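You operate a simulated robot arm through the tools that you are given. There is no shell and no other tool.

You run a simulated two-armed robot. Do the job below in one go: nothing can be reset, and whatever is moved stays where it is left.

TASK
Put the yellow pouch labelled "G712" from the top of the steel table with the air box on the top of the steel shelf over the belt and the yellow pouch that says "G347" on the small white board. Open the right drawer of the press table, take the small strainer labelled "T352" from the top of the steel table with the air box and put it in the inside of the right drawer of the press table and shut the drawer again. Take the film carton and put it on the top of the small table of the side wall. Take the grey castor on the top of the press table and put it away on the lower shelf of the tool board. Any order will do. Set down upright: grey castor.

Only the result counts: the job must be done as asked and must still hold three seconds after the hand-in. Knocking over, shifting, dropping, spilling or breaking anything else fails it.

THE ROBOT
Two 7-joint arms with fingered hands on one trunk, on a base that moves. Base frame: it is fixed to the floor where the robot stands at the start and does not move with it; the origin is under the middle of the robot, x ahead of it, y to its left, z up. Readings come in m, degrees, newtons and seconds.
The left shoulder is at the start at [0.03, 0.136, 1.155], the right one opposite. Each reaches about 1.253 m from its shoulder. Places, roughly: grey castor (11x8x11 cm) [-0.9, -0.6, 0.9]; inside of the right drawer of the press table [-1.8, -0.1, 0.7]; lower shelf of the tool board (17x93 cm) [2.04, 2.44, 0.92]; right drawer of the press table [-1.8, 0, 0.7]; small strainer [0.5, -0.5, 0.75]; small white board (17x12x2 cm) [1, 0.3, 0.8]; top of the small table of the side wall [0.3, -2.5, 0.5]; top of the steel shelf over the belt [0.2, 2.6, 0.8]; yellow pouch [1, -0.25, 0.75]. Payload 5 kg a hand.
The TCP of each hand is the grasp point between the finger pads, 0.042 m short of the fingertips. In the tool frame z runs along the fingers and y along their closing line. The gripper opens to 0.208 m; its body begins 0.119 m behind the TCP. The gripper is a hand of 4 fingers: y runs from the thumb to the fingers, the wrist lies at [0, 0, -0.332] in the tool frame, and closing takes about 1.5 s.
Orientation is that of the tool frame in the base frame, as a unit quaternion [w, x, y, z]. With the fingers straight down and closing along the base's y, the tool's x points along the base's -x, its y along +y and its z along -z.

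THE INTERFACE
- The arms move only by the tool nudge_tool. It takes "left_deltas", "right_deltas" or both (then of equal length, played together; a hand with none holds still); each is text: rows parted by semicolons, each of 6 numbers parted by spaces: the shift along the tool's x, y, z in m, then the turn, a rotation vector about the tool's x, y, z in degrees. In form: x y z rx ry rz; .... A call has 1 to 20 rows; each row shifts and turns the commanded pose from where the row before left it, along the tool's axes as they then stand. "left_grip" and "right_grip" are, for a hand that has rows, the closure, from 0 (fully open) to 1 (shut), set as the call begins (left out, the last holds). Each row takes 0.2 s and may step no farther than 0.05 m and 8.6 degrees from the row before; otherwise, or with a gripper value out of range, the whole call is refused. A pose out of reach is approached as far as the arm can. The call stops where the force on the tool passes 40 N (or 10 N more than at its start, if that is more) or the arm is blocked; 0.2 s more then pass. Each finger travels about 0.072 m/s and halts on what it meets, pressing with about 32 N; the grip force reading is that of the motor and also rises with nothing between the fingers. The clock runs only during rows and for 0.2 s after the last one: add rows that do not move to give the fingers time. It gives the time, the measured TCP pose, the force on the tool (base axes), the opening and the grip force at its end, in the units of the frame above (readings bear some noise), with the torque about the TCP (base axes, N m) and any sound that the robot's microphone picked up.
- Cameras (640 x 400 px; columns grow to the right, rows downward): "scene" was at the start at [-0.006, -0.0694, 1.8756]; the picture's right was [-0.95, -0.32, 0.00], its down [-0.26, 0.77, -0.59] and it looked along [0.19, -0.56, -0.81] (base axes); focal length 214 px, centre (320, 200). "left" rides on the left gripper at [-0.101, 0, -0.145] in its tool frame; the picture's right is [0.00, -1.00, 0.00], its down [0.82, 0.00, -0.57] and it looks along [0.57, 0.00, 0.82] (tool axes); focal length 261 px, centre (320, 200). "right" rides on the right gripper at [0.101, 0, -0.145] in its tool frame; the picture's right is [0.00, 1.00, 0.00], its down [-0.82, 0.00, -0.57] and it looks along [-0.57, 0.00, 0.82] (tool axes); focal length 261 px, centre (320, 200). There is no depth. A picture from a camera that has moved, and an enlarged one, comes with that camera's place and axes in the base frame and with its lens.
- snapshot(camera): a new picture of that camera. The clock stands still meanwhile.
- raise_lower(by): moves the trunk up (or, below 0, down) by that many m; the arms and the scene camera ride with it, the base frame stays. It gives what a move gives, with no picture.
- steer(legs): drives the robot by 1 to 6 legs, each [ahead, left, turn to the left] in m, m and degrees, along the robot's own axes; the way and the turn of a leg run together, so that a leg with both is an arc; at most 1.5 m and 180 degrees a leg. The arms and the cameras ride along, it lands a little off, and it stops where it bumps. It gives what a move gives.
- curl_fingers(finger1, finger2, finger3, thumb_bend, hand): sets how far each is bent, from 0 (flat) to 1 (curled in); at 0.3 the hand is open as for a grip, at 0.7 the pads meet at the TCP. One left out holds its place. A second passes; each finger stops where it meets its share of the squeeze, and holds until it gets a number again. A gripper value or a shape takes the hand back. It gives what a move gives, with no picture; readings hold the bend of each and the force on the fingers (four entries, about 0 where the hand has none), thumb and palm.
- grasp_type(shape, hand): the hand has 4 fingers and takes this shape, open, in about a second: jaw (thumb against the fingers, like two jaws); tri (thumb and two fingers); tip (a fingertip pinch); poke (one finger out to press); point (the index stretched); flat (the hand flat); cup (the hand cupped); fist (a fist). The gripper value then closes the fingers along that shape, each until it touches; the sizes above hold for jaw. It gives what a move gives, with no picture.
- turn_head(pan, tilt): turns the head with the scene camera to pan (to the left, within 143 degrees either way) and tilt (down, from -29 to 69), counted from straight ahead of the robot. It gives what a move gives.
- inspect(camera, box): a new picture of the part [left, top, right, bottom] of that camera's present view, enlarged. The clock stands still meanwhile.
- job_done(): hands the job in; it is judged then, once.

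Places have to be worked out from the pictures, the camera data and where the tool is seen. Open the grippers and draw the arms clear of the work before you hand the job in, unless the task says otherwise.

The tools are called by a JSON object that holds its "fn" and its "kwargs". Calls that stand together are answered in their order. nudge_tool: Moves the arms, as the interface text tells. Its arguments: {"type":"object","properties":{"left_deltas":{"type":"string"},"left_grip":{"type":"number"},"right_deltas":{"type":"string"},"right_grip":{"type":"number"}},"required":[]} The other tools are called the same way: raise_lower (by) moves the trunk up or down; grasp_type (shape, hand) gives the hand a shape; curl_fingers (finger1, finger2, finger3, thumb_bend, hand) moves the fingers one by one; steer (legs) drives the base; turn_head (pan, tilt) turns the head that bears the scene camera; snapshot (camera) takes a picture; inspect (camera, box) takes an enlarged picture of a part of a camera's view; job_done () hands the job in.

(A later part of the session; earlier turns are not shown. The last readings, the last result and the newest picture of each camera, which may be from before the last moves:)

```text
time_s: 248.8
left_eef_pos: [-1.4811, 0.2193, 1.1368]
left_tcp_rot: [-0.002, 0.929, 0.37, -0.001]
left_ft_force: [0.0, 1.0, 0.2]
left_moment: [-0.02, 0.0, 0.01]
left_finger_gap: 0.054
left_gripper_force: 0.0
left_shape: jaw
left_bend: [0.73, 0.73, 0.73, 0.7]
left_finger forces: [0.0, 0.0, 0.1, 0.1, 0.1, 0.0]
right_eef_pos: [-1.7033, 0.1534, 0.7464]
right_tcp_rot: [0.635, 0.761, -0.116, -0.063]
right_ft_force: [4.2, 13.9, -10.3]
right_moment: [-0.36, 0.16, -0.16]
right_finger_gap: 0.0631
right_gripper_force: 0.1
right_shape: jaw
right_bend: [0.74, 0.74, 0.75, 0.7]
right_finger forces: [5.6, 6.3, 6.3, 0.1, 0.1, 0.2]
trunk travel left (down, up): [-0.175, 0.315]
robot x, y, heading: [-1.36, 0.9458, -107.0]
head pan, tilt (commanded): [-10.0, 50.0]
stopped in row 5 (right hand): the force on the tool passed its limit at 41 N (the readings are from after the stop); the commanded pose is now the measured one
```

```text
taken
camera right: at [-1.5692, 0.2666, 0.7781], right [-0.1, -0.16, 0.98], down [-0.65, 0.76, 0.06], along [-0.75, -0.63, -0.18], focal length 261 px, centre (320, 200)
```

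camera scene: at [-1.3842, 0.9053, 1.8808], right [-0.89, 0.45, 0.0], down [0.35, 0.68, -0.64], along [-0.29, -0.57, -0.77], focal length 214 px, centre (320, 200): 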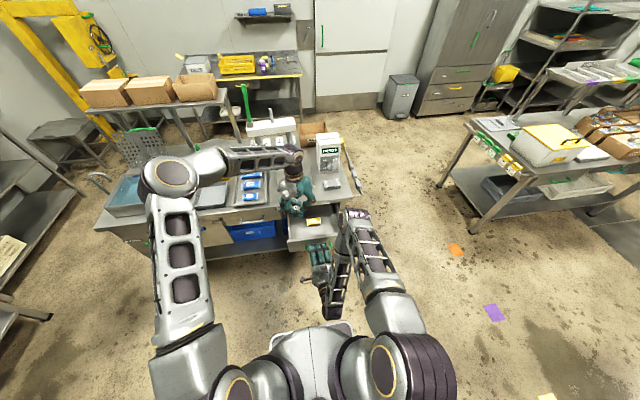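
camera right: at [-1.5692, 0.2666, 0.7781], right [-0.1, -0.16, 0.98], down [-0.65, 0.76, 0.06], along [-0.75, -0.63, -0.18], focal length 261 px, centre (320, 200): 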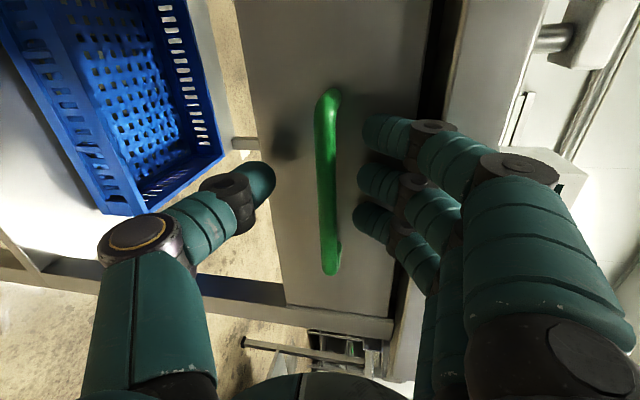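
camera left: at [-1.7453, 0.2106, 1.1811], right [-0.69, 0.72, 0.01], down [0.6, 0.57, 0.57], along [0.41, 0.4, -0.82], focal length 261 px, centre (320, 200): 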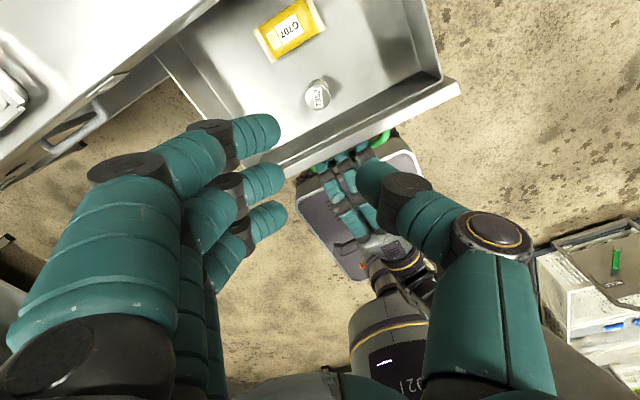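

Fingers are open around the bar, pads lightly pressing the drawer front. I withdraw straight back.

{"fn": "nudge_tool", "kwargs": {"right_deltas": "0.0004 -0.0018 -0.0098 0 0 0; 0.0008 -0.0035 -0.0197 0 0 0; 0.0012 -0.0053 -0.0295 0 0 0; 0.0016 -0.007 -0.0394 0 0 0; 0.0016 -0.007 -0.0394 0 0 0; 0 0 0 0 0 0"}}

{"fn": "snapshot", "kwargs": {"camera": "right"}}

{"fn": "inspect", "kwargs": {"camera": "scene", "box": [220, 160, 370, 270]}}

```text
time_s: 250.2
left_eef_pos: [-1.4814, 0.2195, 1.1363]
left_tcp_rot: [-0.003, 0.929, 0.37, -0.003]
left_ft_force: [-0.1, 0.2, -0.6]
left_moment: [0.05, 0.0, 0.01]
left_finger_gap: 0.0539
left_gripper_force: 0.0
left_shape: jaw
left_bend: [0.73, 0.73, 0.73, 0.7]
left_finger forces: [0.0, 0.0, 0.0, 0.1, 0.0, 0.1]
right_eef_pos: [-1.6618, 0.2853, 0.7522]
right_tcp_rot: [0.638, 0.758, -0.115, -0.064]
right_ft_force: [0.0, 0.4, -0.2]
right_moment: [0.02, -0.03, -0.03]
right_finger_gap: 0.0661
right_gripper_force: 0.0
right_shape: jaw
right_bend: [0.74, 0.74, 0.74, 0.7]
right_finger forces: [0.0, 0.0, 0.1, 0.0, 0.1, 0.1]
trunk travel left (down, up): [-0.175, 0.315]
robot x, y, heading: [-1.3605, 0.9496, -106.6]
head pan, tilt (commanded): [-10.0, 50.0]
```

```text
taken
camera right: at [-1.5294, 0.3969, 0.7813], right [-0.1, -0.16, 0.98], down [-0.65, 0.76, 0.06], along [-0.75, -0.63, -0.18], focal length 261 px, centre (320, 200)
```

right: 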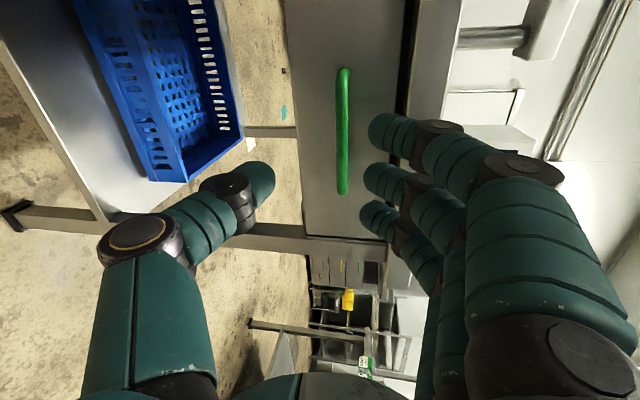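

```text
3.64 times, centred on (295, 215) of scene
camera zoom: at [-1.3854, 0.9048, 1.8807], right [-0.89, 0.45, 0.0], down [0.35, 0.68, -0.64], along [-0.29, -0.57, -0.77], focal length 780 px, centre (411, 146)
```

zoom: 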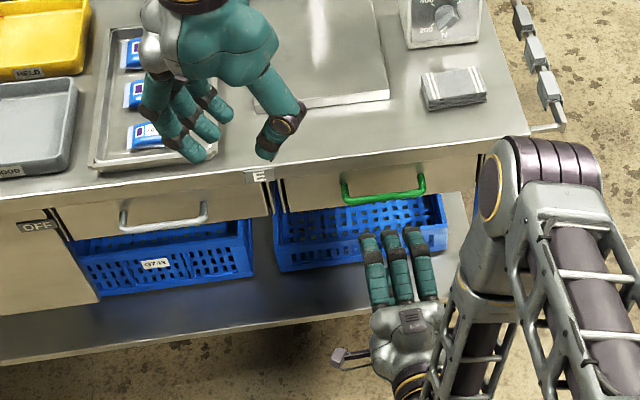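

The drawer is shut exactly as it was at the start. Now the film carton: I retract the right hand a bit, raise the trunk, and drive back to the aisle beside the shelf.

{"fn": "nudge_tool", "kwargs": {"right_deltas": "0 0.02 -0.035 0 0 0; 0 0.02 -0.035 0 0 0; 0 0.02 -0.035 0 0 0; 0 0.02 -0.035 0 0 0; 0 0.02 -0.035 0 0 0; 0 0 0 0 0 0", "left_deltas": "0 0 0 0 0 0; 0 0 0 0 0 0; 0 0 0 0 0 0; 0 0 0 0 0 0; 0 0 0 0 0 0; 0 0 0 0 0 0"}}

{"fn": "raise_lower", "kwargs": {"by": 0.3}}

{"fn": "steer", "kwargs": {"legs": [[0, 1.4, 0], [0, 0.25, 0]]}}

{"fn": "turn_head", "kwargs": {"pan": 40, "tilt": 30}}

{"fn": "snapshot", "kwargs": {"camera": "scene"}}

```text
time_s: 251.6
left_eef_pos: [-1.4805, 0.2175, 1.1345]
left_tcp_rot: [-0.003, 0.928, 0.372, -0.002]
left_ft_force: [0.2, -0.8, -0.3]
left_moment: [0.08, 0.12, 0.0]
left_finger_gap: 0.0541
left_gripper_force: 0.0
left_shape: jaw
left_bend: [0.73, 0.73, 0.73, 0.7]
left_finger forces: [0.0, 0.0, 0.0, 0.0, 0.0, 0.1]
right_eef_pos: [-1.6328, 0.4348, 0.88]
right_tcp_rot: [0.638, 0.758, -0.116, -0.064]
right_ft_force: [0.9, -0.3, -0.4]
right_moment: [0.01, 0.02, -0.08]
right_finger_gap: 0.0663
right_gripper_force: 0.0
right_shape: jaw
right_bend: [0.74, 0.74, 0.74, 0.7]
right_finger forces: [0.0, 0.0, 0.0, 0.0, 0.1, 0.0]
trunk travel left (down, up): [-0.175, 0.315]
robot x, y, heading: [-1.3641, 0.9444, -107.1]
head pan, tilt (commanded): [-10.0, 50.0]
```

```text
time_s: 254.6
left_eef_pos: [-1.4813, 0.22, 1.4359]
left_tcp_rot: [-0.003, 0.929, 0.371, -0.002]
left_ft_force: [0.4, 0.1, 0.3]
left_moment: [0.03, 0.02, 0.0]
left_finger_gap: 0.0538
left_gripper_force: 0.0
left_shape: jaw
left_bend: [0.73, 0.73, 0.73, 0.7]
left_finger forces: [0.0, 0.1, 0.1, 0.0, 0.1, 0.0]
right_eef_pos: [-1.633, 0.435, 1.1799]
right_tcp_rot: [0.637, 0.759, -0.115, -0.064]
right_ft_force: [-0.2, -0.8, 0.0]
right_moment: [0.01, 0.0, 0.02]
right_finger_gap: 0.0665
right_gripper_force: 0.0
right_shape: jaw
right_bend: [0.74, 0.74, 0.74, 0.7]
right_finger forces: [0.0, 0.0, 0.0, 0.0, 0.1, 0.0]
trunk travel left (down, up): [-0.475, 0.015]
robot x, y, heading: [-1.3558, 0.9453, -106.7]
head pan, tilt (commanded): [-10.0, 50.0]
```

```text
time_s: 263.0
left_eef_pos: [0.138, -0.2154, 1.4359]
left_tcp_rot: [-0.002, 0.919, 0.395, -0.002]
left_ft_force: [-0.1, 0.3, 0.8]
left_moment: [0.01, 0.01, 0.01]
left_finger_gap: 0.0537
left_gripper_force: 0.0
left_shape: jaw
left_bend: [0.73, 0.73, 0.73, 0.7]
left_finger forces: [0.0, 0.0, 0.0, 0.0, 0.0, 0.0]
right_eef_pos: [-0.0231, -0.0068, 1.1788]
right_tcp_rot: [0.64, 0.761, -0.096, -0.048]
right_ft_force: [-0.5, 0.5, 0.3]
right_moment: [0.01, 0.06, 0.01]
right_finger_gap: 0.0663
right_gripper_force: 0.0
right_shape: jaw
right_bend: [0.74, 0.74, 0.74, 0.7]
right_finger forces: [0.1, 0.1, 0.0, 0.0, 0.0, 0.0]
trunk travel left (down, up): [-0.475, 0.015]
robot x, y, heading: [0.2205, 0.5148, -104.1]
head pan, tilt (commanded): [-10.0, 50.0]
```

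```text
time_s: 264.2
left_eef_pos: [0.1386, -0.2155, 1.4349]
left_tcp_rot: [-0.004, 0.919, 0.395, -0.002]
left_ft_force: [0.1, -0.2, -0.4]
left_moment: [0.02, 0.03, 0.0]
left_finger_gap: 0.0538
left_gripper_force: 0.0
left_shape: jaw
left_bend: [0.73, 0.73, 0.73, 0.7]
left_finger forces: [0.0, 0.0, 0.0, 0.0, 0.1, 0.0]
right_eef_pos: [-0.0232, -0.0065, 1.1787]
right_tcp_rot: [0.64, 0.761, -0.096, -0.048]
right_ft_force: [1.1, -0.5, 0.3]
right_moment: [0.01, 0.01, -0.03]
right_finger_gap: 0.0665
right_gripper_force: 0.0
right_shape: jaw
right_bend: [0.74, 0.74, 0.74, 0.7]
right_finger forces: [0.1, 0.1, 0.0, 0.1, 0.1, 0.0]
trunk travel left (down, up): [-0.475, 0.015]
robot x, y, heading: [0.2221, 0.5176, -103.8]
head pan, tilt (commanded): [40.0, 30.0]
```

```text
taken
camera scene: at [0.2698, 0.4644, 2.2102], right [-0.9, -0.44, 0.0], down [-0.22, 0.45, -0.87], along [0.38, -0.78, -0.5], focal length 214 px, centre (320, 200)
```

scene: 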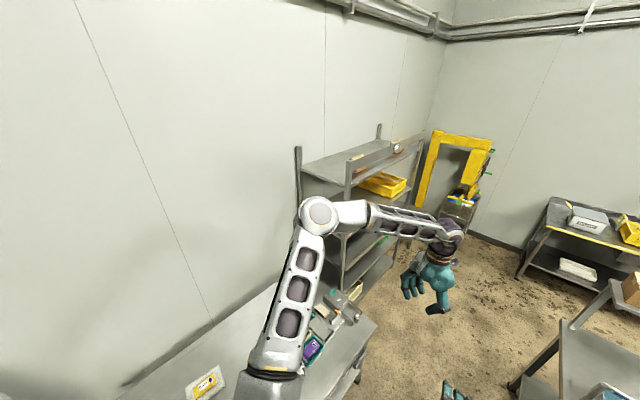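

I correct the heading by -3.4° and drive ahead into the aisle beside the shelf.

{"fn": "steer", "kwargs": {"legs": [[0, 0, -3.4], [1.25, 0, 0]]}}

{"fn": "turn_head", "kwargs": {"pan": 85, "tilt": 35}}

{"fn": "snapshot", "kwargs": {"camera": "scene"}}

```text
time_s: 270.9
left_eef_pos: [-0.2945, -1.3924, 1.4357]
left_tcp_rot: [-0.003, 0.933, 0.36, -0.003]
left_ft_force: [0.0, -0.2, -0.8]
left_moment: [0.01, -0.02, 0.01]
left_finger_gap: 0.0535
left_gripper_force: 0.2
left_shape: jaw
left_bend: [0.73, 0.73, 0.73, 0.7]
left_finger forces: [0.0, 0.1, 0.0, 0.1, 0.0, 0.1]
right_eef_pos: [-0.4397, -1.1723, 1.179]
right_tcp_rot: [0.637, 0.758, -0.123, -0.07]
right_ft_force: [0.2, 0.1, -0.4]
right_moment: [0.03, -0.01, -0.03]
right_finger_gap: 0.0665
right_gripper_force: 0.1
right_shape: jaw
right_bend: [0.74, 0.74, 0.74, 0.7]
right_finger forces: [0.0, 0.1, 0.0, 0.1, 0.0, 0.1]
trunk travel left (down, up): [-0.475, 0.015]
robot x, y, heading: [-0.1568, -0.6651, -108.2]
head pan, tilt (commanded): [40.0, 30.0]
```

```text
time_s: 272.0
left_eef_pos: [-0.295, -1.3926, 1.4347]
left_tcp_rot: [-0.003, 0.932, 0.361, -0.002]
left_ft_force: [0.0, -1.3, 0.3]
left_moment: [0.02, -0.02, -0.02]
left_finger_gap: 0.0538
left_gripper_force: 0.1
left_shape: jaw
left_bend: [0.73, 0.73, 0.73, 0.7]
left_finger forces: [0.0, 0.0, 0.0, 0.0, 0.0, 0.0]
right_eef_pos: [-0.439, -1.1717, 1.1803]
right_tcp_rot: [0.636, 0.758, -0.124, -0.071]
right_ft_force: [-0.4, 0.0, 0.0]
right_moment: [-0.04, 0.0, 0.0]
right_finger_gap: 0.0665
right_gripper_force: 0.0
right_shape: jaw
right_bend: [0.74, 0.74, 0.74, 0.7]
right_finger forces: [0.1, 0.0, 0.0, 0.0, 0.0, 0.0]
trunk travel left (down, up): [-0.475, 0.015]
robot x, y, heading: [-0.1563, -0.6712, -108.4]
head pan, tilt (commanded): [85.0, 35.0]
```

```text
taken
camera scene: at [-0.0658, -0.6749, 2.2025], right [-0.39, -0.92, 0.0], down [-0.53, 0.23, -0.82], along [0.75, -0.32, -0.57], focal length 214 px, centre (320, 200)
```

scene: 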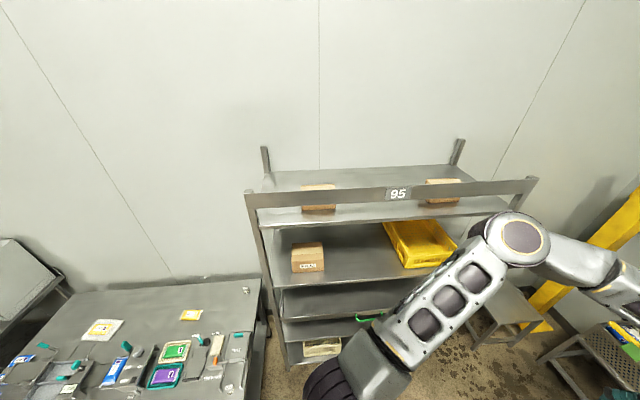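

Now the shelf is in plain view: FILM carton on the second shelf near its left end, a yellow bin to its right. I zoom in.

{"fn": "inspect", "kwargs": {"camera": "scene", "box": [230, 160, 470, 310]}}

{"fn": "inspect", "kwargs": {"camera": "scene", "box": [240, 210, 360, 300]}}

```text
2.67 times, centred on (350, 235) of scene
camera zoom: at [-0.0658, -0.6749, 2.2025], right [-0.39, -0.92, 0.0], down [-0.53, 0.23, -0.82], along [0.75, -0.32, -0.57], focal length 572 px, centre (240, 107)
```

zoom: 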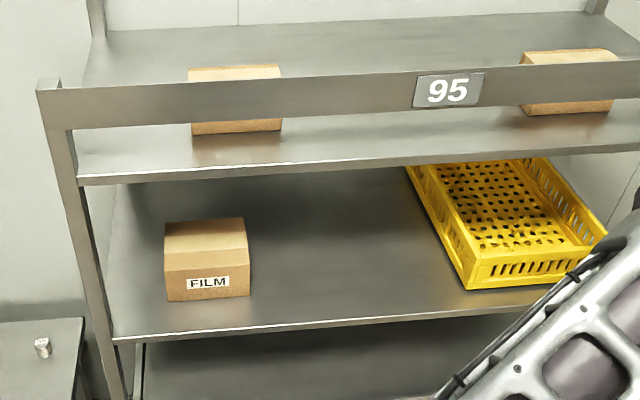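

```text
4.44 times, centred on (300, 255) of scene
camera zoom: at [-0.0658, -0.6749, 2.2025], right [-0.39, -0.92, 0.0], down [-0.53, 0.23, -0.82], along [0.75, -0.32, -0.57], focal length 953 px, centre (409, -44)
```

zoom: 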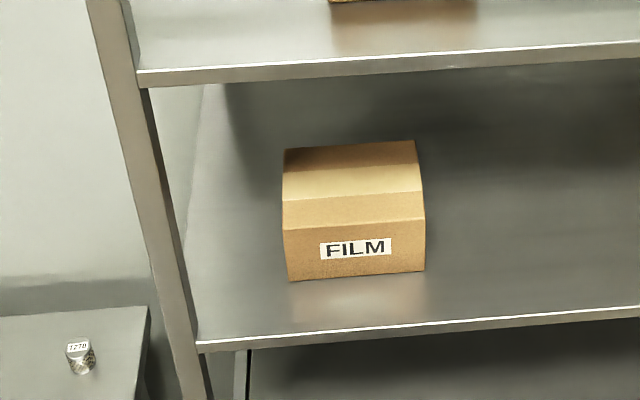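

The FILM carton measures about 16.6 × 12.7 × 10 cm at ≈[0.70, -0.93, 1.25], with 30 cm free above it. I pull the left hand back, then turn left to face the shelf.

{"fn": "nudge_tool", "kwargs": {"left_deltas": "0.0388 -0.0074 0 0 0 0; 0.0388 -0.0074 0 0 0 0; 0.0388 -0.0074 0 0 0 0; 0.0388 -0.0074 0 0 0 0; 0.0388 -0.0074 0 0 0 0; 0.0388 -0.0074 0 0 0 0; 0.0388 -0.0074 0 0 0 0; 0.0388 -0.0074 0 0 0 0; 0 0 0 0 0 0"}}

{"fn": "steer", "kwargs": {"legs": [[0, 0, 91]]}}

{"fn": "turn_head", "kwargs": {"pan": -5, "tilt": 40}}

{"fn": "snapshot", "kwargs": {"camera": "scene"}}

```text
time_s: 274.0
left_eef_pos: [-0.1035, -1.1434, 1.4342]
left_tcp_rot: [-0.003, 0.933, 0.361, -0.002]
left_ft_force: [0.5, -0.9, -0.3]
left_moment: [0.11, -0.02, 0.0]
left_finger_gap: 0.0538
left_gripper_force: 0.0
left_shape: jaw
left_bend: [0.73, 0.73, 0.73, 0.7]
left_finger forces: [0.0, 0.0, 0.0, 0.0, 0.1, 0.1]
right_eef_pos: [-0.441, -1.1735, 1.1789]
right_tcp_rot: [0.637, 0.758, -0.123, -0.07]
right_ft_force: [-0.2, -0.5, -0.2]
right_moment: [0.01, 0.01, -0.02]
right_finger_gap: 0.0665
right_gripper_force: 0.0
right_shape: jaw
right_bend: [0.74, 0.74, 0.74, 0.7]
right_finger forces: [0.0, 0.1, 0.0, 0.0, 0.1, 0.1]
trunk travel left (down, up): [-0.475, 0.015]
robot x, y, heading: [-0.1606, -0.6693, -108.0]
head pan, tilt (commanded): [85.0, 35.0]
```

```text
time_s: 278.2
left_eef_pos: [0.3156, -0.6084, 1.4335]
left_tcp_rot: [-0.001, 0.398, 0.917, -0.003]
left_ft_force: [0.2, 0.3, 1.3]
left_moment: [-0.02, 0.03, 0.0]
left_finger_gap: 0.0539
left_gripper_force: 0.0
left_shape: jaw
left_bend: [0.73, 0.73, 0.73, 0.7]
left_finger forces: [0.0, 0.1, 0.0, 0.0, 0.0, 0.0]
right_eef_pos: [0.3511, -0.9455, 1.1794]
right_tcp_rot: [0.498, 0.62, 0.452, 0.404]
right_ft_force: [-0.1, -0.4, -1.1]
right_moment: [0.03, 0.0, -0.01]
right_finger_gap: 0.0664
right_gripper_force: 0.1
right_shape: jaw
right_bend: [0.74, 0.74, 0.74, 0.7]
right_finger forces: [0.1, 0.0, 0.1, 0.0, 0.1, 0.0]
trunk travel left (down, up): [-0.475, 0.015]
robot x, y, heading: [-0.154, -0.6712, -17.6]
head pan, tilt (commanded): [85.0, 35.0]
```

```text
time_s: 279.9
left_eef_pos: [0.3166, -0.6101, 1.4346]
left_tcp_rot: [0.0, 0.399, 0.917, -0.003]
left_ft_force: [0.6, -0.2, 0.6]
left_moment: [-0.05, 0.01, -0.02]
left_finger_gap: 0.054
left_gripper_force: 0.1
left_shape: jaw
left_bend: [0.73, 0.73, 0.73, 0.7]
left_finger forces: [0.0, 0.0, 0.0, 0.1, 0.0, 0.0]
right_eef_pos: [0.3509, -0.9459, 1.1792]
right_tcp_rot: [0.498, 0.62, 0.452, 0.404]
right_ft_force: [-1.0, 0.4, -0.8]
right_moment: [-0.02, 0.01, 0.05]
right_finger_gap: 0.0666
right_gripper_force: 0.0
right_shape: jaw
right_bend: [0.74, 0.74, 0.74, 0.7]
right_finger forces: [0.0, 0.0, 0.0, 0.0, 0.0, 0.1]
trunk travel left (down, up): [-0.475, 0.015]
robot x, y, heading: [-0.1556, -0.668, -17.0]
head pan, tilt (commanded): [-5.0, 40.0]
```

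```text
taken
camera scene: at [-0.1054, -0.6913, 2.1949], right [-0.38, -0.92, 0.0], down [-0.59, 0.24, -0.77], along [0.71, -0.29, -0.64], focal length 214 px, centre (320, 200)
```

scene: 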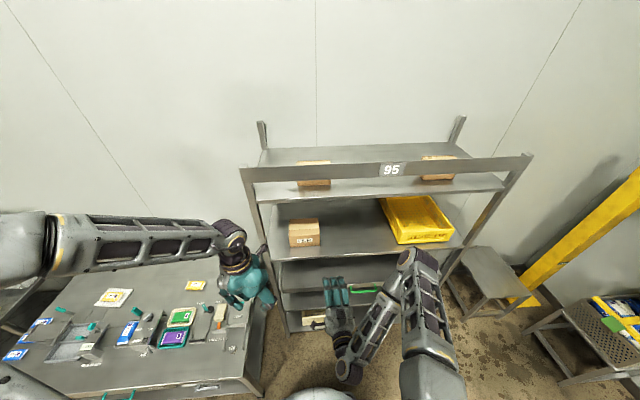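

I'm facing the shelf with the carton straight ahead (0.89 m). I roll the right hand another 90° so it closes sideways, with its camera on top.

{"fn": "nudge_tool", "kwargs": {"right_deltas": "0 0 0 0 0 8.2; 0 0 0 0 0 8.2; 0 0 0 0 0 8.2; 0 0 0 0 0 8.2; 0 0 0 0 0 8.2; 0 0 0 0 0 8.2; 0 0 0 0 0 8.2; 0 0 0 0 0 8.2; 0 0 0 0 0 8.2; 0 0 0 0 0 8.2; 0 0 0 0 0 8; 0 0 0 0 0 0"}}

{"fn": "snapshot", "kwargs": {"camera": "scene"}}

{"fn": "snapshot", "kwargs": {"camera": "right"}}

```text
time_s: 282.5
left_eef_pos: [0.3168, -0.6091, 1.4358]
left_tcp_rot: [0.0, 0.399, 0.917, -0.004]
left_ft_force: [0.5, 0.0, -0.3]
left_moment: [-0.01, 0.07, -0.03]
left_finger_gap: 0.054
left_gripper_force: 0.1
left_shape: jaw
left_bend: [0.73, 0.73, 0.73, 0.7]
left_finger forces: [0.1, 0.0, 0.0, 0.0, 0.1, 0.0]
right_eef_pos: [0.3524, -0.9452, 1.1801]
right_tcp_rot: [0.067, 0.758, -0.121, 0.638]
right_ft_force: [-0.5, -0.4, 0.3]
right_moment: [-0.01, 0.0, -0.01]
right_finger_gap: 0.0663
right_gripper_force: 0.1
right_shape: jaw
right_bend: [0.74, 0.74, 0.74, 0.7]
right_finger forces: [0.0, 0.0, 0.0, 0.1, 0.0, 0.0]
trunk travel left (down, up): [-0.475, 0.015]
robot x, y, heading: [-0.1555, -0.667, -17.3]
head pan, tilt (commanded): [-5.0, 40.0]
```

```text
taken
camera scene: at [-0.105, -0.6913, 2.1949], right [-0.38, -0.92, 0.0], down [-0.59, 0.24, -0.77], along [0.71, -0.29, -0.64], focal length 214 px, centre (320, 200)
```

scene: 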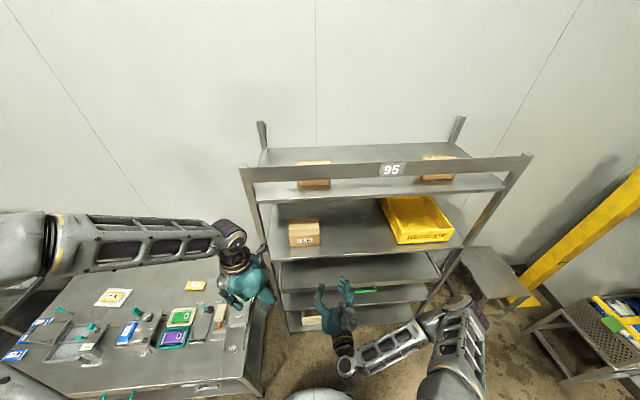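

```text
taken
camera right: at [0.2304, -0.9191, 1.3031], right [-0.27, -0.96, -0.06], down [-0.67, 0.23, -0.7], along [0.69, -0.15, -0.71], focal length 261 px, centre (320, 200)
```

right: 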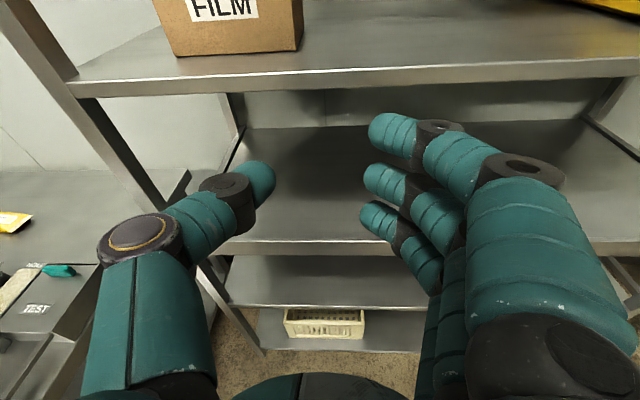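

The hand now closes sideways with the camera on top. I raise it, pitch it down to 45° and centre it on the carton, opening fully.

{"fn": "nudge_tool", "kwargs": {"right_deltas": "0.0423 -0.02 -0.0075 -0.55 -7 -0.6; 0.0411 -0.02 -0.0126 -0.55 -7 -0.6; 0.0393 -0.02 -0.0175 -0.55 -7 -0.6; 0.0369 -0.02 -0.0221 -0.55 -7 -0.6; 0.0339 -0.02 -0.0264 -0.55 -7 -0.6; 0.0304 -0.02 -0.0304 0 0 0; 0 0 0 0 0 0", "right_grip": 0}}

{"fn": "snapshot", "kwargs": {"camera": "right"}}

{"fn": "snapshot", "kwargs": {"camera": "scene"}}

```text
time_s: 284.1
left_eef_pos: [0.3145, -0.6093, 1.4349]
left_tcp_rot: [-0.001, 0.399, 0.917, -0.002]
left_ft_force: [0.3, 0.4, 0.5]
left_moment: [0.06, -0.08, 0.02]
left_finger_gap: 0.0538
left_gripper_force: 0.0
left_shape: jaw
left_bend: [0.73, 0.73, 0.73, 0.7]
left_finger forces: [0.0, 0.0, 0.0, 0.0, 0.0, 0.0]
right_eef_pos: [0.4104, -0.8321, 1.4213]
right_tcp_rot: [0.062, 0.916, -0.129, 0.375]
right_ft_force: [0.0, 0.4, 0.2]
right_moment: [0.02, 0.0, 0.06]
right_finger_gap: 0.2081
right_gripper_force: 0.1
right_shape: jaw
right_bend: [0.3, 0.3, 0.3, 0.3]
right_finger forces: [0.0, 0.1, 0.0, 0.0, 0.1, 0.0]
right hand out of reach, approached as far as the arm can: row 2, 3
trunk travel left (down, up): [-0.475, 0.015]
robot x, y, heading: [-0.1577, -0.6701, -17.6]
head pan, tilt (commanded): [-5.0, 40.0]
```

```text
taken
camera right: at [0.3818, -0.8212, 1.5945], right [-0.29, -0.96, 0.01], down [-0.94, 0.28, -0.17], along [0.16, -0.06, -0.99], focal length 261 px, centre (320, 200)
```

right: 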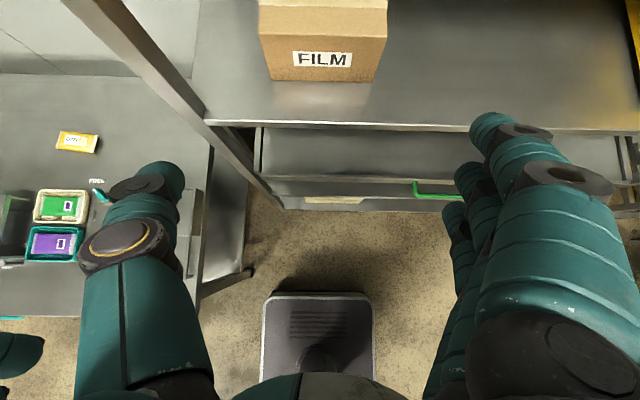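

```text
taken
camera scene: at [-0.1076, -0.6921, 2.1948], right [-0.38, -0.92, 0.0], down [-0.59, 0.24, -0.77], along [0.71, -0.29, -0.64], focal length 214 px, centre (320, 200)
```

scene: 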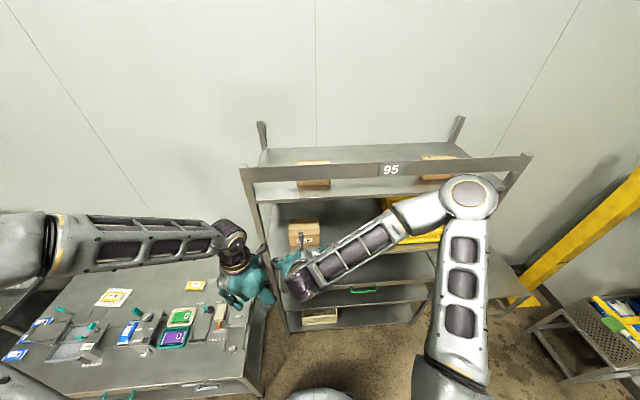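

The carton label projects exactly where predicted. I move to the pre-grasp point and advance 15 cm along the tool axis.

{"fn": "nudge_tool", "kwargs": {"right_deltas": "0.0312 0.0026 0.0208 0 0 0; 0.0312 0.0026 0.0208 0 0 0; 0.0312 0.0026 0.0208 0 0 0; 0 0 0.0375 0 0 0; 0 0 0.0375 0 0 0; 0 0 0.0375 0 0 0; 0 0 0.0375 0 0 0; 0 0 0 0 0 0"}}

{"fn": "snapshot", "kwargs": {"camera": "right"}}

{"fn": "inspect", "kwargs": {"camera": "scene", "box": [230, 140, 470, 310]}}

```text
time_s: 285.9
left_eef_pos: [0.3164, -0.6102, 1.4346]
left_tcp_rot: [-0.001, 0.398, 0.918, -0.003]
left_ft_force: [-0.2, 0.5, 0.3]
left_moment: [0.0, -0.1, 0.0]
left_finger_gap: 0.0539
left_gripper_force: 0.1
left_shape: jaw
left_bend: [0.73, 0.73, 0.73, 0.7]
left_finger forces: [0.0, 0.0, 0.0, 0.0, 0.0, 0.1]
right_eef_pos: [0.6143, -0.9009, 1.341]
right_tcp_rot: [0.062, 0.916, -0.129, 0.376]
right_ft_force: [-1.1, -0.1, 0.4]
right_moment: [0.05, 0.01, 0.03]
right_finger_gap: 0.208
right_gripper_force: 0.1
right_shape: jaw
right_bend: [0.3, 0.3, 0.3, 0.3]
right_finger forces: [0.0, 0.0, 0.0, 0.1, 0.0, 0.0]
trunk travel left (down, up): [-0.475, 0.015]
robot x, y, heading: [-0.1582, -0.6682, -17.8]
head pan, tilt (commanded): [-5.0, 40.0]
```

```text
taken
camera right: at [0.5875, -0.8904, 1.5126], right [-0.29, -0.96, 0.01], down [-0.94, 0.28, -0.17], along [0.16, -0.06, -0.98], focal length 261 px, centre (320, 200)
```

right: 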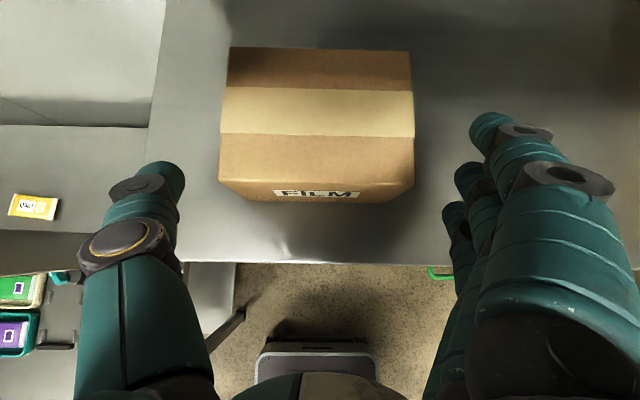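

```text
2.35 times, centred on (350, 225) of scene
camera zoom: at [-0.1075, -0.6919, 2.195], right [-0.38, -0.92, 0.0], down [-0.59, 0.25, -0.77], along [0.71, -0.29, -0.64], focal length 505 px, centre (249, 141)
```

zoom: 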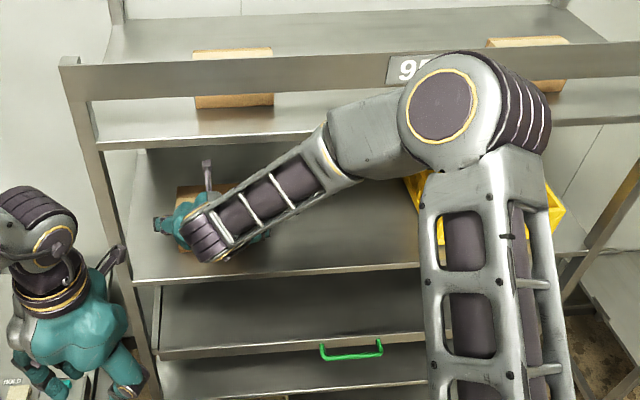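

The carton is centred between thumb and fingers with 2+ cm each side. I advance 7.5 cm more (keeping the lowest fingertip above the shelf) and check.

{"fn": "nudge_tool", "kwargs": {"right_deltas": "0 -0.001 0.025 0 0 0; 0 -0.001 0.025 0 0 0; 0 0 0.015 0 0 0; 0 0 0.01 0 0 0; 0 0 0 0 0 0"}}

{"fn": "snapshot", "kwargs": {"camera": "right"}}

```text
time_s: 287.1
left_eef_pos: [0.3157, -0.6099, 1.4358]
left_tcp_rot: [0.0, 0.399, 0.917, -0.002]
left_ft_force: [-0.2, -0.4, -0.9]
left_moment: [-0.01, -0.03, 0.01]
left_finger_gap: 0.0536
left_gripper_force: 0.1
left_shape: jaw
left_bend: [0.73, 0.73, 0.73, 0.7]
left_finger forces: [0.0, 0.0, 0.1, 0.0, 0.0, 0.0]
right_eef_pos: [0.6657, -0.9144, 1.2862]
right_tcp_rot: [0.062, 0.916, -0.129, 0.376]
right_ft_force: [0.1, 0.0, -0.1]
right_moment: [0.0, -0.02, 0.02]
right_finger_gap: 0.2078
right_gripper_force: 0.2
right_shape: jaw
right_bend: [0.3, 0.3, 0.3, 0.3]
right_finger forces: [0.0, 0.0, 0.1, 0.1, 0.0, 0.0]
trunk travel left (down, up): [-0.475, 0.015]
robot x, y, heading: [-0.156, -0.6691, -17.1]
head pan, tilt (commanded): [-5.0, 40.0]
```

```text
taken
camera right: at [0.6377, -0.9035, 1.4585], right [-0.29, -0.96, 0.01], down [-0.94, 0.28, -0.17], along [0.16, -0.06, -0.98], focal length 261 px, centre (320, 200)
```

right: 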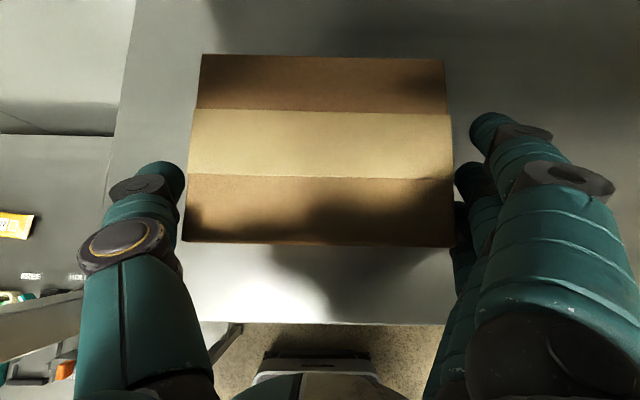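

The carton is between the open jaws. I close the right hand on it.

{"fn": "nudge_tool", "kwargs": {"right_deltas": "0 0 0 0 0 0; 0 0 0 0 0 0; 0 0 0 0 0 0; 0 0 0 0 0 0; 0 0 0 0 0 0; 0 0 0 0 0 0", "right_grip": 0.6}}

{"fn": "snapshot", "kwargs": {"camera": "right"}}

```text
time_s: 288.5
left_eef_pos: [0.3167, -0.6093, 1.4331]
left_tcp_rot: [0.0, 0.399, 0.917, -0.005]
left_ft_force: [0.8, -0.4, -1.4]
left_moment: [0.0, 0.02, 0.02]
left_finger_gap: 0.054
left_gripper_force: 0.0
left_shape: jaw
left_bend: [0.73, 0.73, 0.73, 0.7]
left_finger forces: [0.0, 0.0, 0.1, 0.0, 0.1, 0.0]
right_eef_pos: [0.6656, -0.9148, 1.2853]
right_tcp_rot: [0.062, 0.916, -0.129, 0.375]
right_ft_force: [-0.2, 0.3, -0.1]
right_moment: [-0.25, 0.08, 0.1]
right_finger_gap: 0.1678
right_gripper_force: 31.5
right_shape: jaw
right_bend: [0.26, 0.26, 0.26, 0.41]
right_finger forces: [9.4, 9.5, 9.5, 0.0, 29.3, 0.1]
trunk travel left (down, up): [-0.475, 0.015]
robot x, y, heading: [-0.1549, -0.6673, -17.4]
head pan, tilt (commanded): [-5.0, 40.0]
```

```text
taken
camera right: at [0.6384, -0.9033, 1.4578], right [-0.29, -0.96, 0.01], down [-0.94, 0.28, -0.17], along [0.16, -0.06, -0.99], focal length 261 px, centre (320, 200)
```

right: 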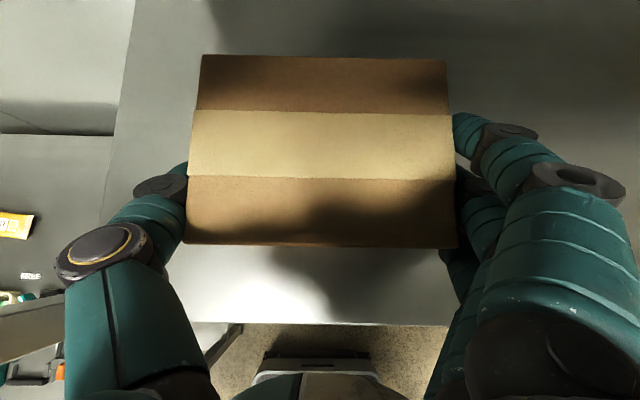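

Carton gripped on all fingers (gap 16.8 cm). I lift it 5 cm and draw it out of the shelf.

{"fn": "nudge_tool", "kwargs": {"right_deltas": "0.007 0 -0.0071 0 0 0; 0.014 0 -0.0142 0 0 0; 0.014 0 -0.0142 0 0 0; 0 0 0 0 0 0; -0.0142 0 -0.014 0 0 0; -0.0284 0 -0.0281 0 0 0; -0.0284 0 -0.0281 0 0 0; -0.0284 0 -0.0281 0 0 0; -0.0284 0 -0.0281 0 0 0; -0.0284 0 -0.0281 0 0 0; -0.0284 0 -0.0281 0 0 0; 0 0 0 0 0 0"}}

{"fn": "snapshot", "kwargs": {"camera": "right"}}

{"fn": "snapshot", "kwargs": {"camera": "scene"}}

```text
time_s: 291.1
left_eef_pos: [0.3169, -0.6099, 1.4336]
left_tcp_rot: [0.0, 0.399, 0.917, -0.004]
left_ft_force: [0.1, -0.8, 0.4]
left_moment: [0.04, 0.06, 0.0]
left_finger_gap: 0.0537
left_gripper_force: 0.0
left_shape: jaw
left_bend: [0.73, 0.73, 0.73, 0.7]
left_finger forces: [0.1, 0.1, 0.1, 0.0, 0.0, 0.0]
right_eef_pos: [0.4216, -0.8397, 1.3342]
right_tcp_rot: [0.062, 0.916, -0.129, 0.375]
right_ft_force: [0.4, -0.4, -6.5]
right_moment: [0.09, 0.23, 0.01]
right_finger_gap: 0.1677
right_gripper_force: 32.3
right_shape: jaw
right_bend: [0.26, 0.26, 0.26, 0.41]
right_finger forces: [9.8, 9.5, 9.8, 0.0, 29.1, 0.0]
trunk travel left (down, up): [-0.475, 0.015]
robot x, y, heading: [-0.159, -0.6687, -17.4]
head pan, tilt (commanded): [-5.0, 40.0]
```

```text
taken
camera right: at [0.3936, -0.8295, 1.5061], right [-0.29, -0.96, 0.01], down [-0.94, 0.28, -0.17], along [0.16, -0.06, -0.99], focal length 261 px, centre (320, 200)
```

right: 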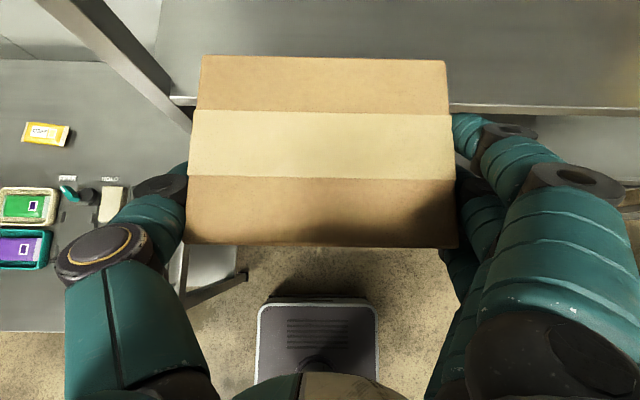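

```text
taken
camera scene: at [-0.104, -0.6923, 2.1948], right [-0.38, -0.92, 0.0], down [-0.59, 0.25, -0.77], along [0.71, -0.29, -0.64], focal length 214 px, centre (320, 200)
```

scene: 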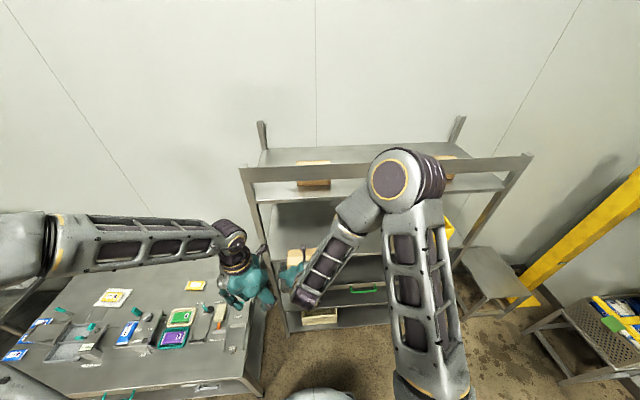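

The carton is out of the shelf. The small table is at about [0.29, -2.44, 0.5], beyond the shelf's right end. I turn right, drive down the aisle, then turn toward it.

{"fn": "steer", "kwargs": {"legs": [[0, 0, -90]]}}

{"fn": "steer", "kwargs": {"legs": [[0.85, 0.0, 0]]}}

{"fn": "turn_head", "kwargs": {"pan": 45, "tilt": 40}}

{"fn": "snapshot", "kwargs": {"camera": "scene"}}

```text
time_s: 295.3
left_eef_pos: [-0.098, -1.1404, 1.4349]
left_tcp_rot: [-0.002, 0.931, 0.366, -0.002]
left_ft_force: [0.1, 0.7, -0.2]
left_moment: [-0.01, 0.02, 0.0]
left_finger_gap: 0.0537
left_gripper_force: 0.0
left_shape: jaw
left_bend: [0.73, 0.73, 0.73, 0.7]
left_finger forces: [0.0, 0.0, 0.1, 0.1, 0.1, 0.0]
right_eef_pos: [-0.3282, -1.246, 1.3349]
right_tcp_rot: [-0.31, -0.556, 0.739, -0.221]
right_ft_force: [0.3, 1.0, -6.6]
right_moment: [0.23, -0.08, -0.01]
right_finger_gap: 0.1677
right_gripper_force: 31.9
right_shape: jaw
right_bend: [0.26, 0.26, 0.26, 0.41]
right_finger forces: [10.0, 9.6, 9.8, 0.0, 29.0, 0.1]
trunk travel left (down, up): [-0.475, 0.015]
robot x, y, heading: [-0.156, -0.668, -107.4]
head pan, tilt (commanded): [-5.0, 40.0]
```

```text
time_s: 299.7
left_eef_pos: [-0.3472, -1.9272, 1.435]
left_tcp_rot: [-0.004, 0.931, 0.364, -0.002]
left_ft_force: [-0.2, -0.2, -0.7]
left_moment: [0.04, 0.01, 0.02]
left_finger_gap: 0.0541
left_gripper_force: 0.0
left_shape: jaw
left_bend: [0.73, 0.73, 0.73, 0.7]
left_finger forces: [0.0, 0.0, 0.1, 0.1, 0.0, 0.1]
right_eef_pos: [-0.5783, -2.0296, 1.335]
right_tcp_rot: [-0.309, -0.555, 0.74, -0.22]
right_ft_force: [0.1, 0.5, -6.4]
right_moment: [0.19, -0.09, -0.02]
right_finger_gap: 0.1675
right_gripper_force: 32.0
right_shape: jaw
right_bend: [0.26, 0.26, 0.26, 0.41]
right_finger forces: [9.9, 9.5, 9.7, 0.1, 29.1, 0.0]
trunk travel left (down, up): [-0.475, 0.015]
robot x, y, heading: [-0.4078, -1.4592, -107.4]
head pan, tilt (commanded): [-5.0, 40.0]
```

```text
time_s: 300.9
left_eef_pos: [-0.3479, -1.9265, 1.434]
left_tcp_rot: [-0.003, 0.931, 0.365, -0.002]
left_ft_force: [0.1, -0.3, -0.3]
left_moment: [0.02, -0.03, 0.01]
left_finger_gap: 0.0536
left_gripper_force: 0.0
left_shape: jaw
left_bend: [0.73, 0.73, 0.73, 0.7]
left_finger forces: [0.0, 0.1, 0.1, 0.0, 0.0, 0.0]
right_eef_pos: [-0.5778, -2.0306, 1.3343]
right_tcp_rot: [-0.31, -0.554, 0.74, -0.22]
right_ft_force: [-0.3, -0.2, -6.3]
right_moment: [0.24, -0.07, -0.01]
right_finger_gap: 0.1674
right_gripper_force: 31.9
right_shape: jaw
right_bend: [0.26, 0.26, 0.26, 0.41]
right_finger forces: [9.9, 9.5, 9.7, 0.1, 29.0, 0.1]
trunk travel left (down, up): [-0.475, 0.015]
robot x, y, heading: [-0.4065, -1.4536, -107.5]
head pan, tilt (commanded): [45.0, 40.0]
```

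```text
taken
camera scene: at [-0.3562, -1.5013, 2.1949], right [-0.89, -0.46, 0.0], down [-0.29, 0.57, -0.77], along [0.35, -0.68, -0.64], focal length 214 px, centre (320, 200)
```

scene: 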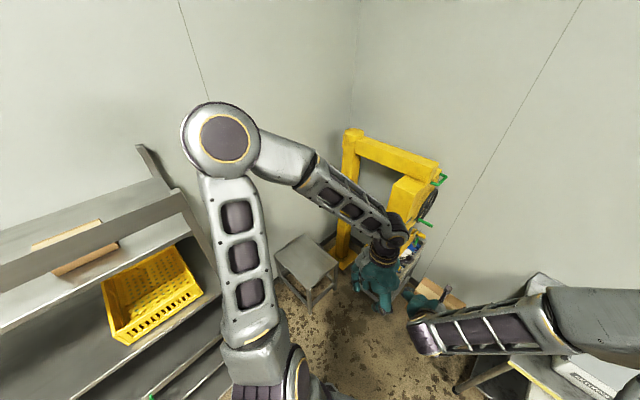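

The small table is at about [0.32, -2.51], 0.46 × 0.37 m. I turn left 52° to face it and look.

{"fn": "steer", "kwargs": {"legs": [[0, 0, 52]]}}

{"fn": "turn_head", "kwargs": {"pan": 0, "tilt": 45}}

{"fn": "snapshot", "kwargs": {"camera": "scene"}}

{"fn": "snapshot", "kwargs": {"camera": "right"}}

```text
time_s: 303.6
left_eef_pos: [0.0051, -1.6965, 1.4344]
left_tcp_rot: [-0.001, 0.675, 0.737, -0.003]
left_ft_force: [0.9, -0.4, 0.3]
left_moment: [0.01, 0.04, -0.03]
left_finger_gap: 0.054
left_gripper_force: 0.0
left_shape: jaw
left_bend: [0.73, 0.73, 0.73, 0.7]
left_finger forces: [0.0, 0.1, 0.0, 0.0, 0.0, 0.0]
right_eef_pos: [-0.0542, -1.9435, 1.3337]
right_tcp_rot: [0.181, 0.824, -0.42, 0.335]
right_ft_force: [0.1, -0.7, -6.0]
right_moment: [0.21, 0.11, -0.02]
right_finger_gap: 0.1677
right_gripper_force: 31.8
right_shape: jaw
right_bend: [0.26, 0.26, 0.26, 0.41]
right_finger forces: [9.8, 9.5, 9.7, 0.0, 29.0, 0.0]
trunk travel left (down, up): [-0.475, 0.015]
robot x, y, heading: [-0.403, -1.4529, -55.3]
head pan, tilt (commanded): [45.0, 40.0]
```

```text
time_s: 304.8
left_eef_pos: [0.0052, -1.6979, 1.4347]
left_tcp_rot: [-0.001, 0.675, 0.738, -0.003]
left_ft_force: [-0.2, 0.5, -0.6]
left_moment: [-0.03, 0.01, 0.03]
left_finger_gap: 0.0538
left_gripper_force: 0.1
left_shape: jaw
left_bend: [0.73, 0.73, 0.73, 0.7]
left_finger forces: [0.1, 0.1, 0.1, 0.0, 0.0, 0.0]
right_eef_pos: [-0.0553, -1.9432, 1.3341]
right_tcp_rot: [0.181, 0.824, -0.42, 0.335]
right_ft_force: [0.5, -0.2, -7.3]
right_moment: [0.18, 0.14, -0.01]
right_finger_gap: 0.1675
right_gripper_force: 32.3
right_shape: jaw
right_bend: [0.26, 0.26, 0.26, 0.41]
right_finger forces: [9.8, 9.6, 9.7, 0.0, 29.0, 0.1]
trunk travel left (down, up): [-0.475, 0.015]
robot x, y, heading: [-0.403, -1.4539, -55.3]
head pan, tilt (commanded): [0.0, 45.0]
```

```text
taken
camera scene: at [-0.374, -1.4958, 2.1876], right [-0.82, -0.57, 0.0], down [-0.4, 0.58, -0.71], along [0.4, -0.58, -0.71], focal length 214 px, centre (320, 200)
```

scene: 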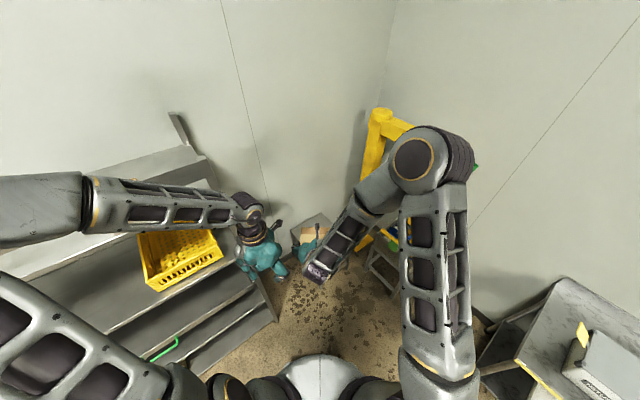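

```text
taken
camera right: at [-0.0695, -1.9174, 1.5061], right [-0.81, -0.58, 0.01], down [-0.57, 0.8, -0.17], along [0.09, -0.15, -0.99], focal length 261 px, centre (320, 200)
```

right: 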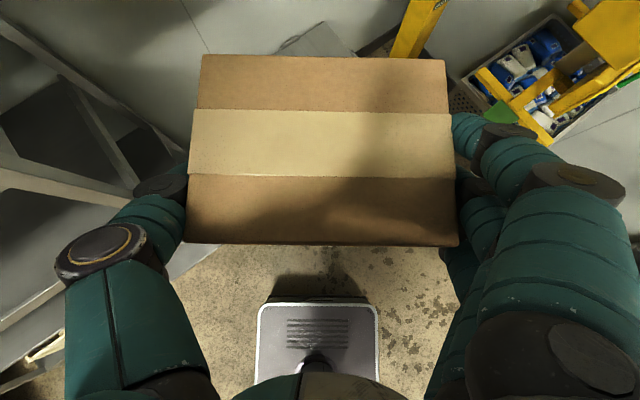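

The left arm would come close to the shelf end on a direct approach, so I go around: back-right first, then turn to face the table squarely from the open side.

{"fn": "steer", "kwargs": {"legs": [[0.1, -0.37, 0], [0, 0, 35]]}}

{"fn": "turn_head", "kwargs": {"pan": -25, "tilt": 40}}

{"fn": "snapshot", "kwargs": {"camera": "scene"}}

```text
time_s: 308.9
left_eef_pos: [-0.1771, -1.708, 1.4354]
left_tcp_rot: [-0.001, 0.418, 0.909, -0.003]
left_ft_force: [-0.5, 0.7, -0.3]
left_moment: [-0.03, -0.01, -0.05]
left_finger_gap: 0.0538
left_gripper_force: 0.0
left_shape: jaw
left_bend: [0.73, 0.73, 0.73, 0.7]
left_finger forces: [0.0, 0.0, 0.0, 0.0, 0.1, 0.0]
right_eef_pos: [-0.0831, -1.9431, 1.3329]
right_tcp_rot: [0.07, 0.913, -0.148, 0.374]
right_ft_force: [-0.9, 0.3, -6.6]
right_moment: [0.13, 0.24, -0.02]
right_finger_gap: 0.1676
right_gripper_force: 32.2
right_shape: jaw
right_bend: [0.26, 0.26, 0.26, 0.41]
right_finger forces: [9.9, 9.6, 9.8, 0.0, 29.2, 0.0]
trunk travel left (down, up): [-0.475, 0.015]
robot x, y, heading: [-0.6498, -1.7468, -19.6]
head pan, tilt (commanded): [0.0, 45.0]
```

```text
time_s: 309.8
left_eef_pos: [-0.1767, -1.709, 1.4347]
left_tcp_rot: [-0.001, 0.418, 0.909, -0.004]
left_ft_force: [-0.2, -0.3, 1.0]
left_moment: [0.02, 0.02, 0.04]
left_finger_gap: 0.0537
left_gripper_force: 0.0
left_shape: jaw
left_bend: [0.73, 0.73, 0.73, 0.7]
left_finger forces: [0.1, 0.1, 0.0, 0.0, 0.0, 0.1]
right_eef_pos: [-0.0828, -1.9432, 1.3331]
right_tcp_rot: [0.07, 0.913, -0.148, 0.373]
right_ft_force: [0.1, 0.2, -7.6]
right_moment: [0.08, 0.22, -0.03]
right_finger_gap: 0.1672
right_gripper_force: 31.8
right_shape: jaw
right_bend: [0.26, 0.26, 0.26, 0.41]
right_finger forces: [9.9, 9.6, 9.8, 0.1, 29.1, 0.0]
trunk travel left (down, up): [-0.475, 0.015]
robot x, y, heading: [-0.6499, -1.7471, -19.8]
head pan, tilt (commanded): [-25.0, 40.0]
```

```text
taken
camera scene: at [-0.6183, -1.7975, 2.1949], right [-0.7, -0.71, 0.0], down [-0.46, 0.45, -0.77], along [0.54, -0.54, -0.64], focal length 214 px, centre (320, 200)
```

scene: 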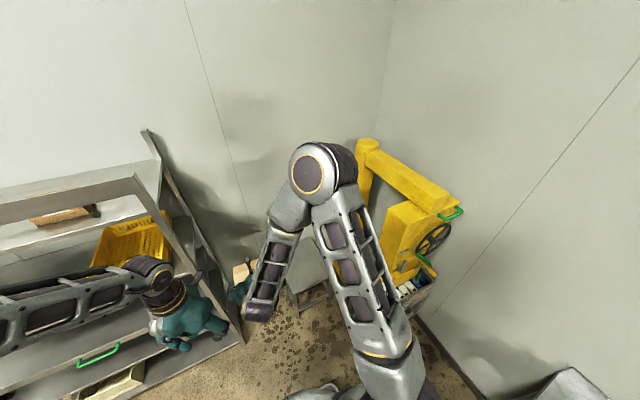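

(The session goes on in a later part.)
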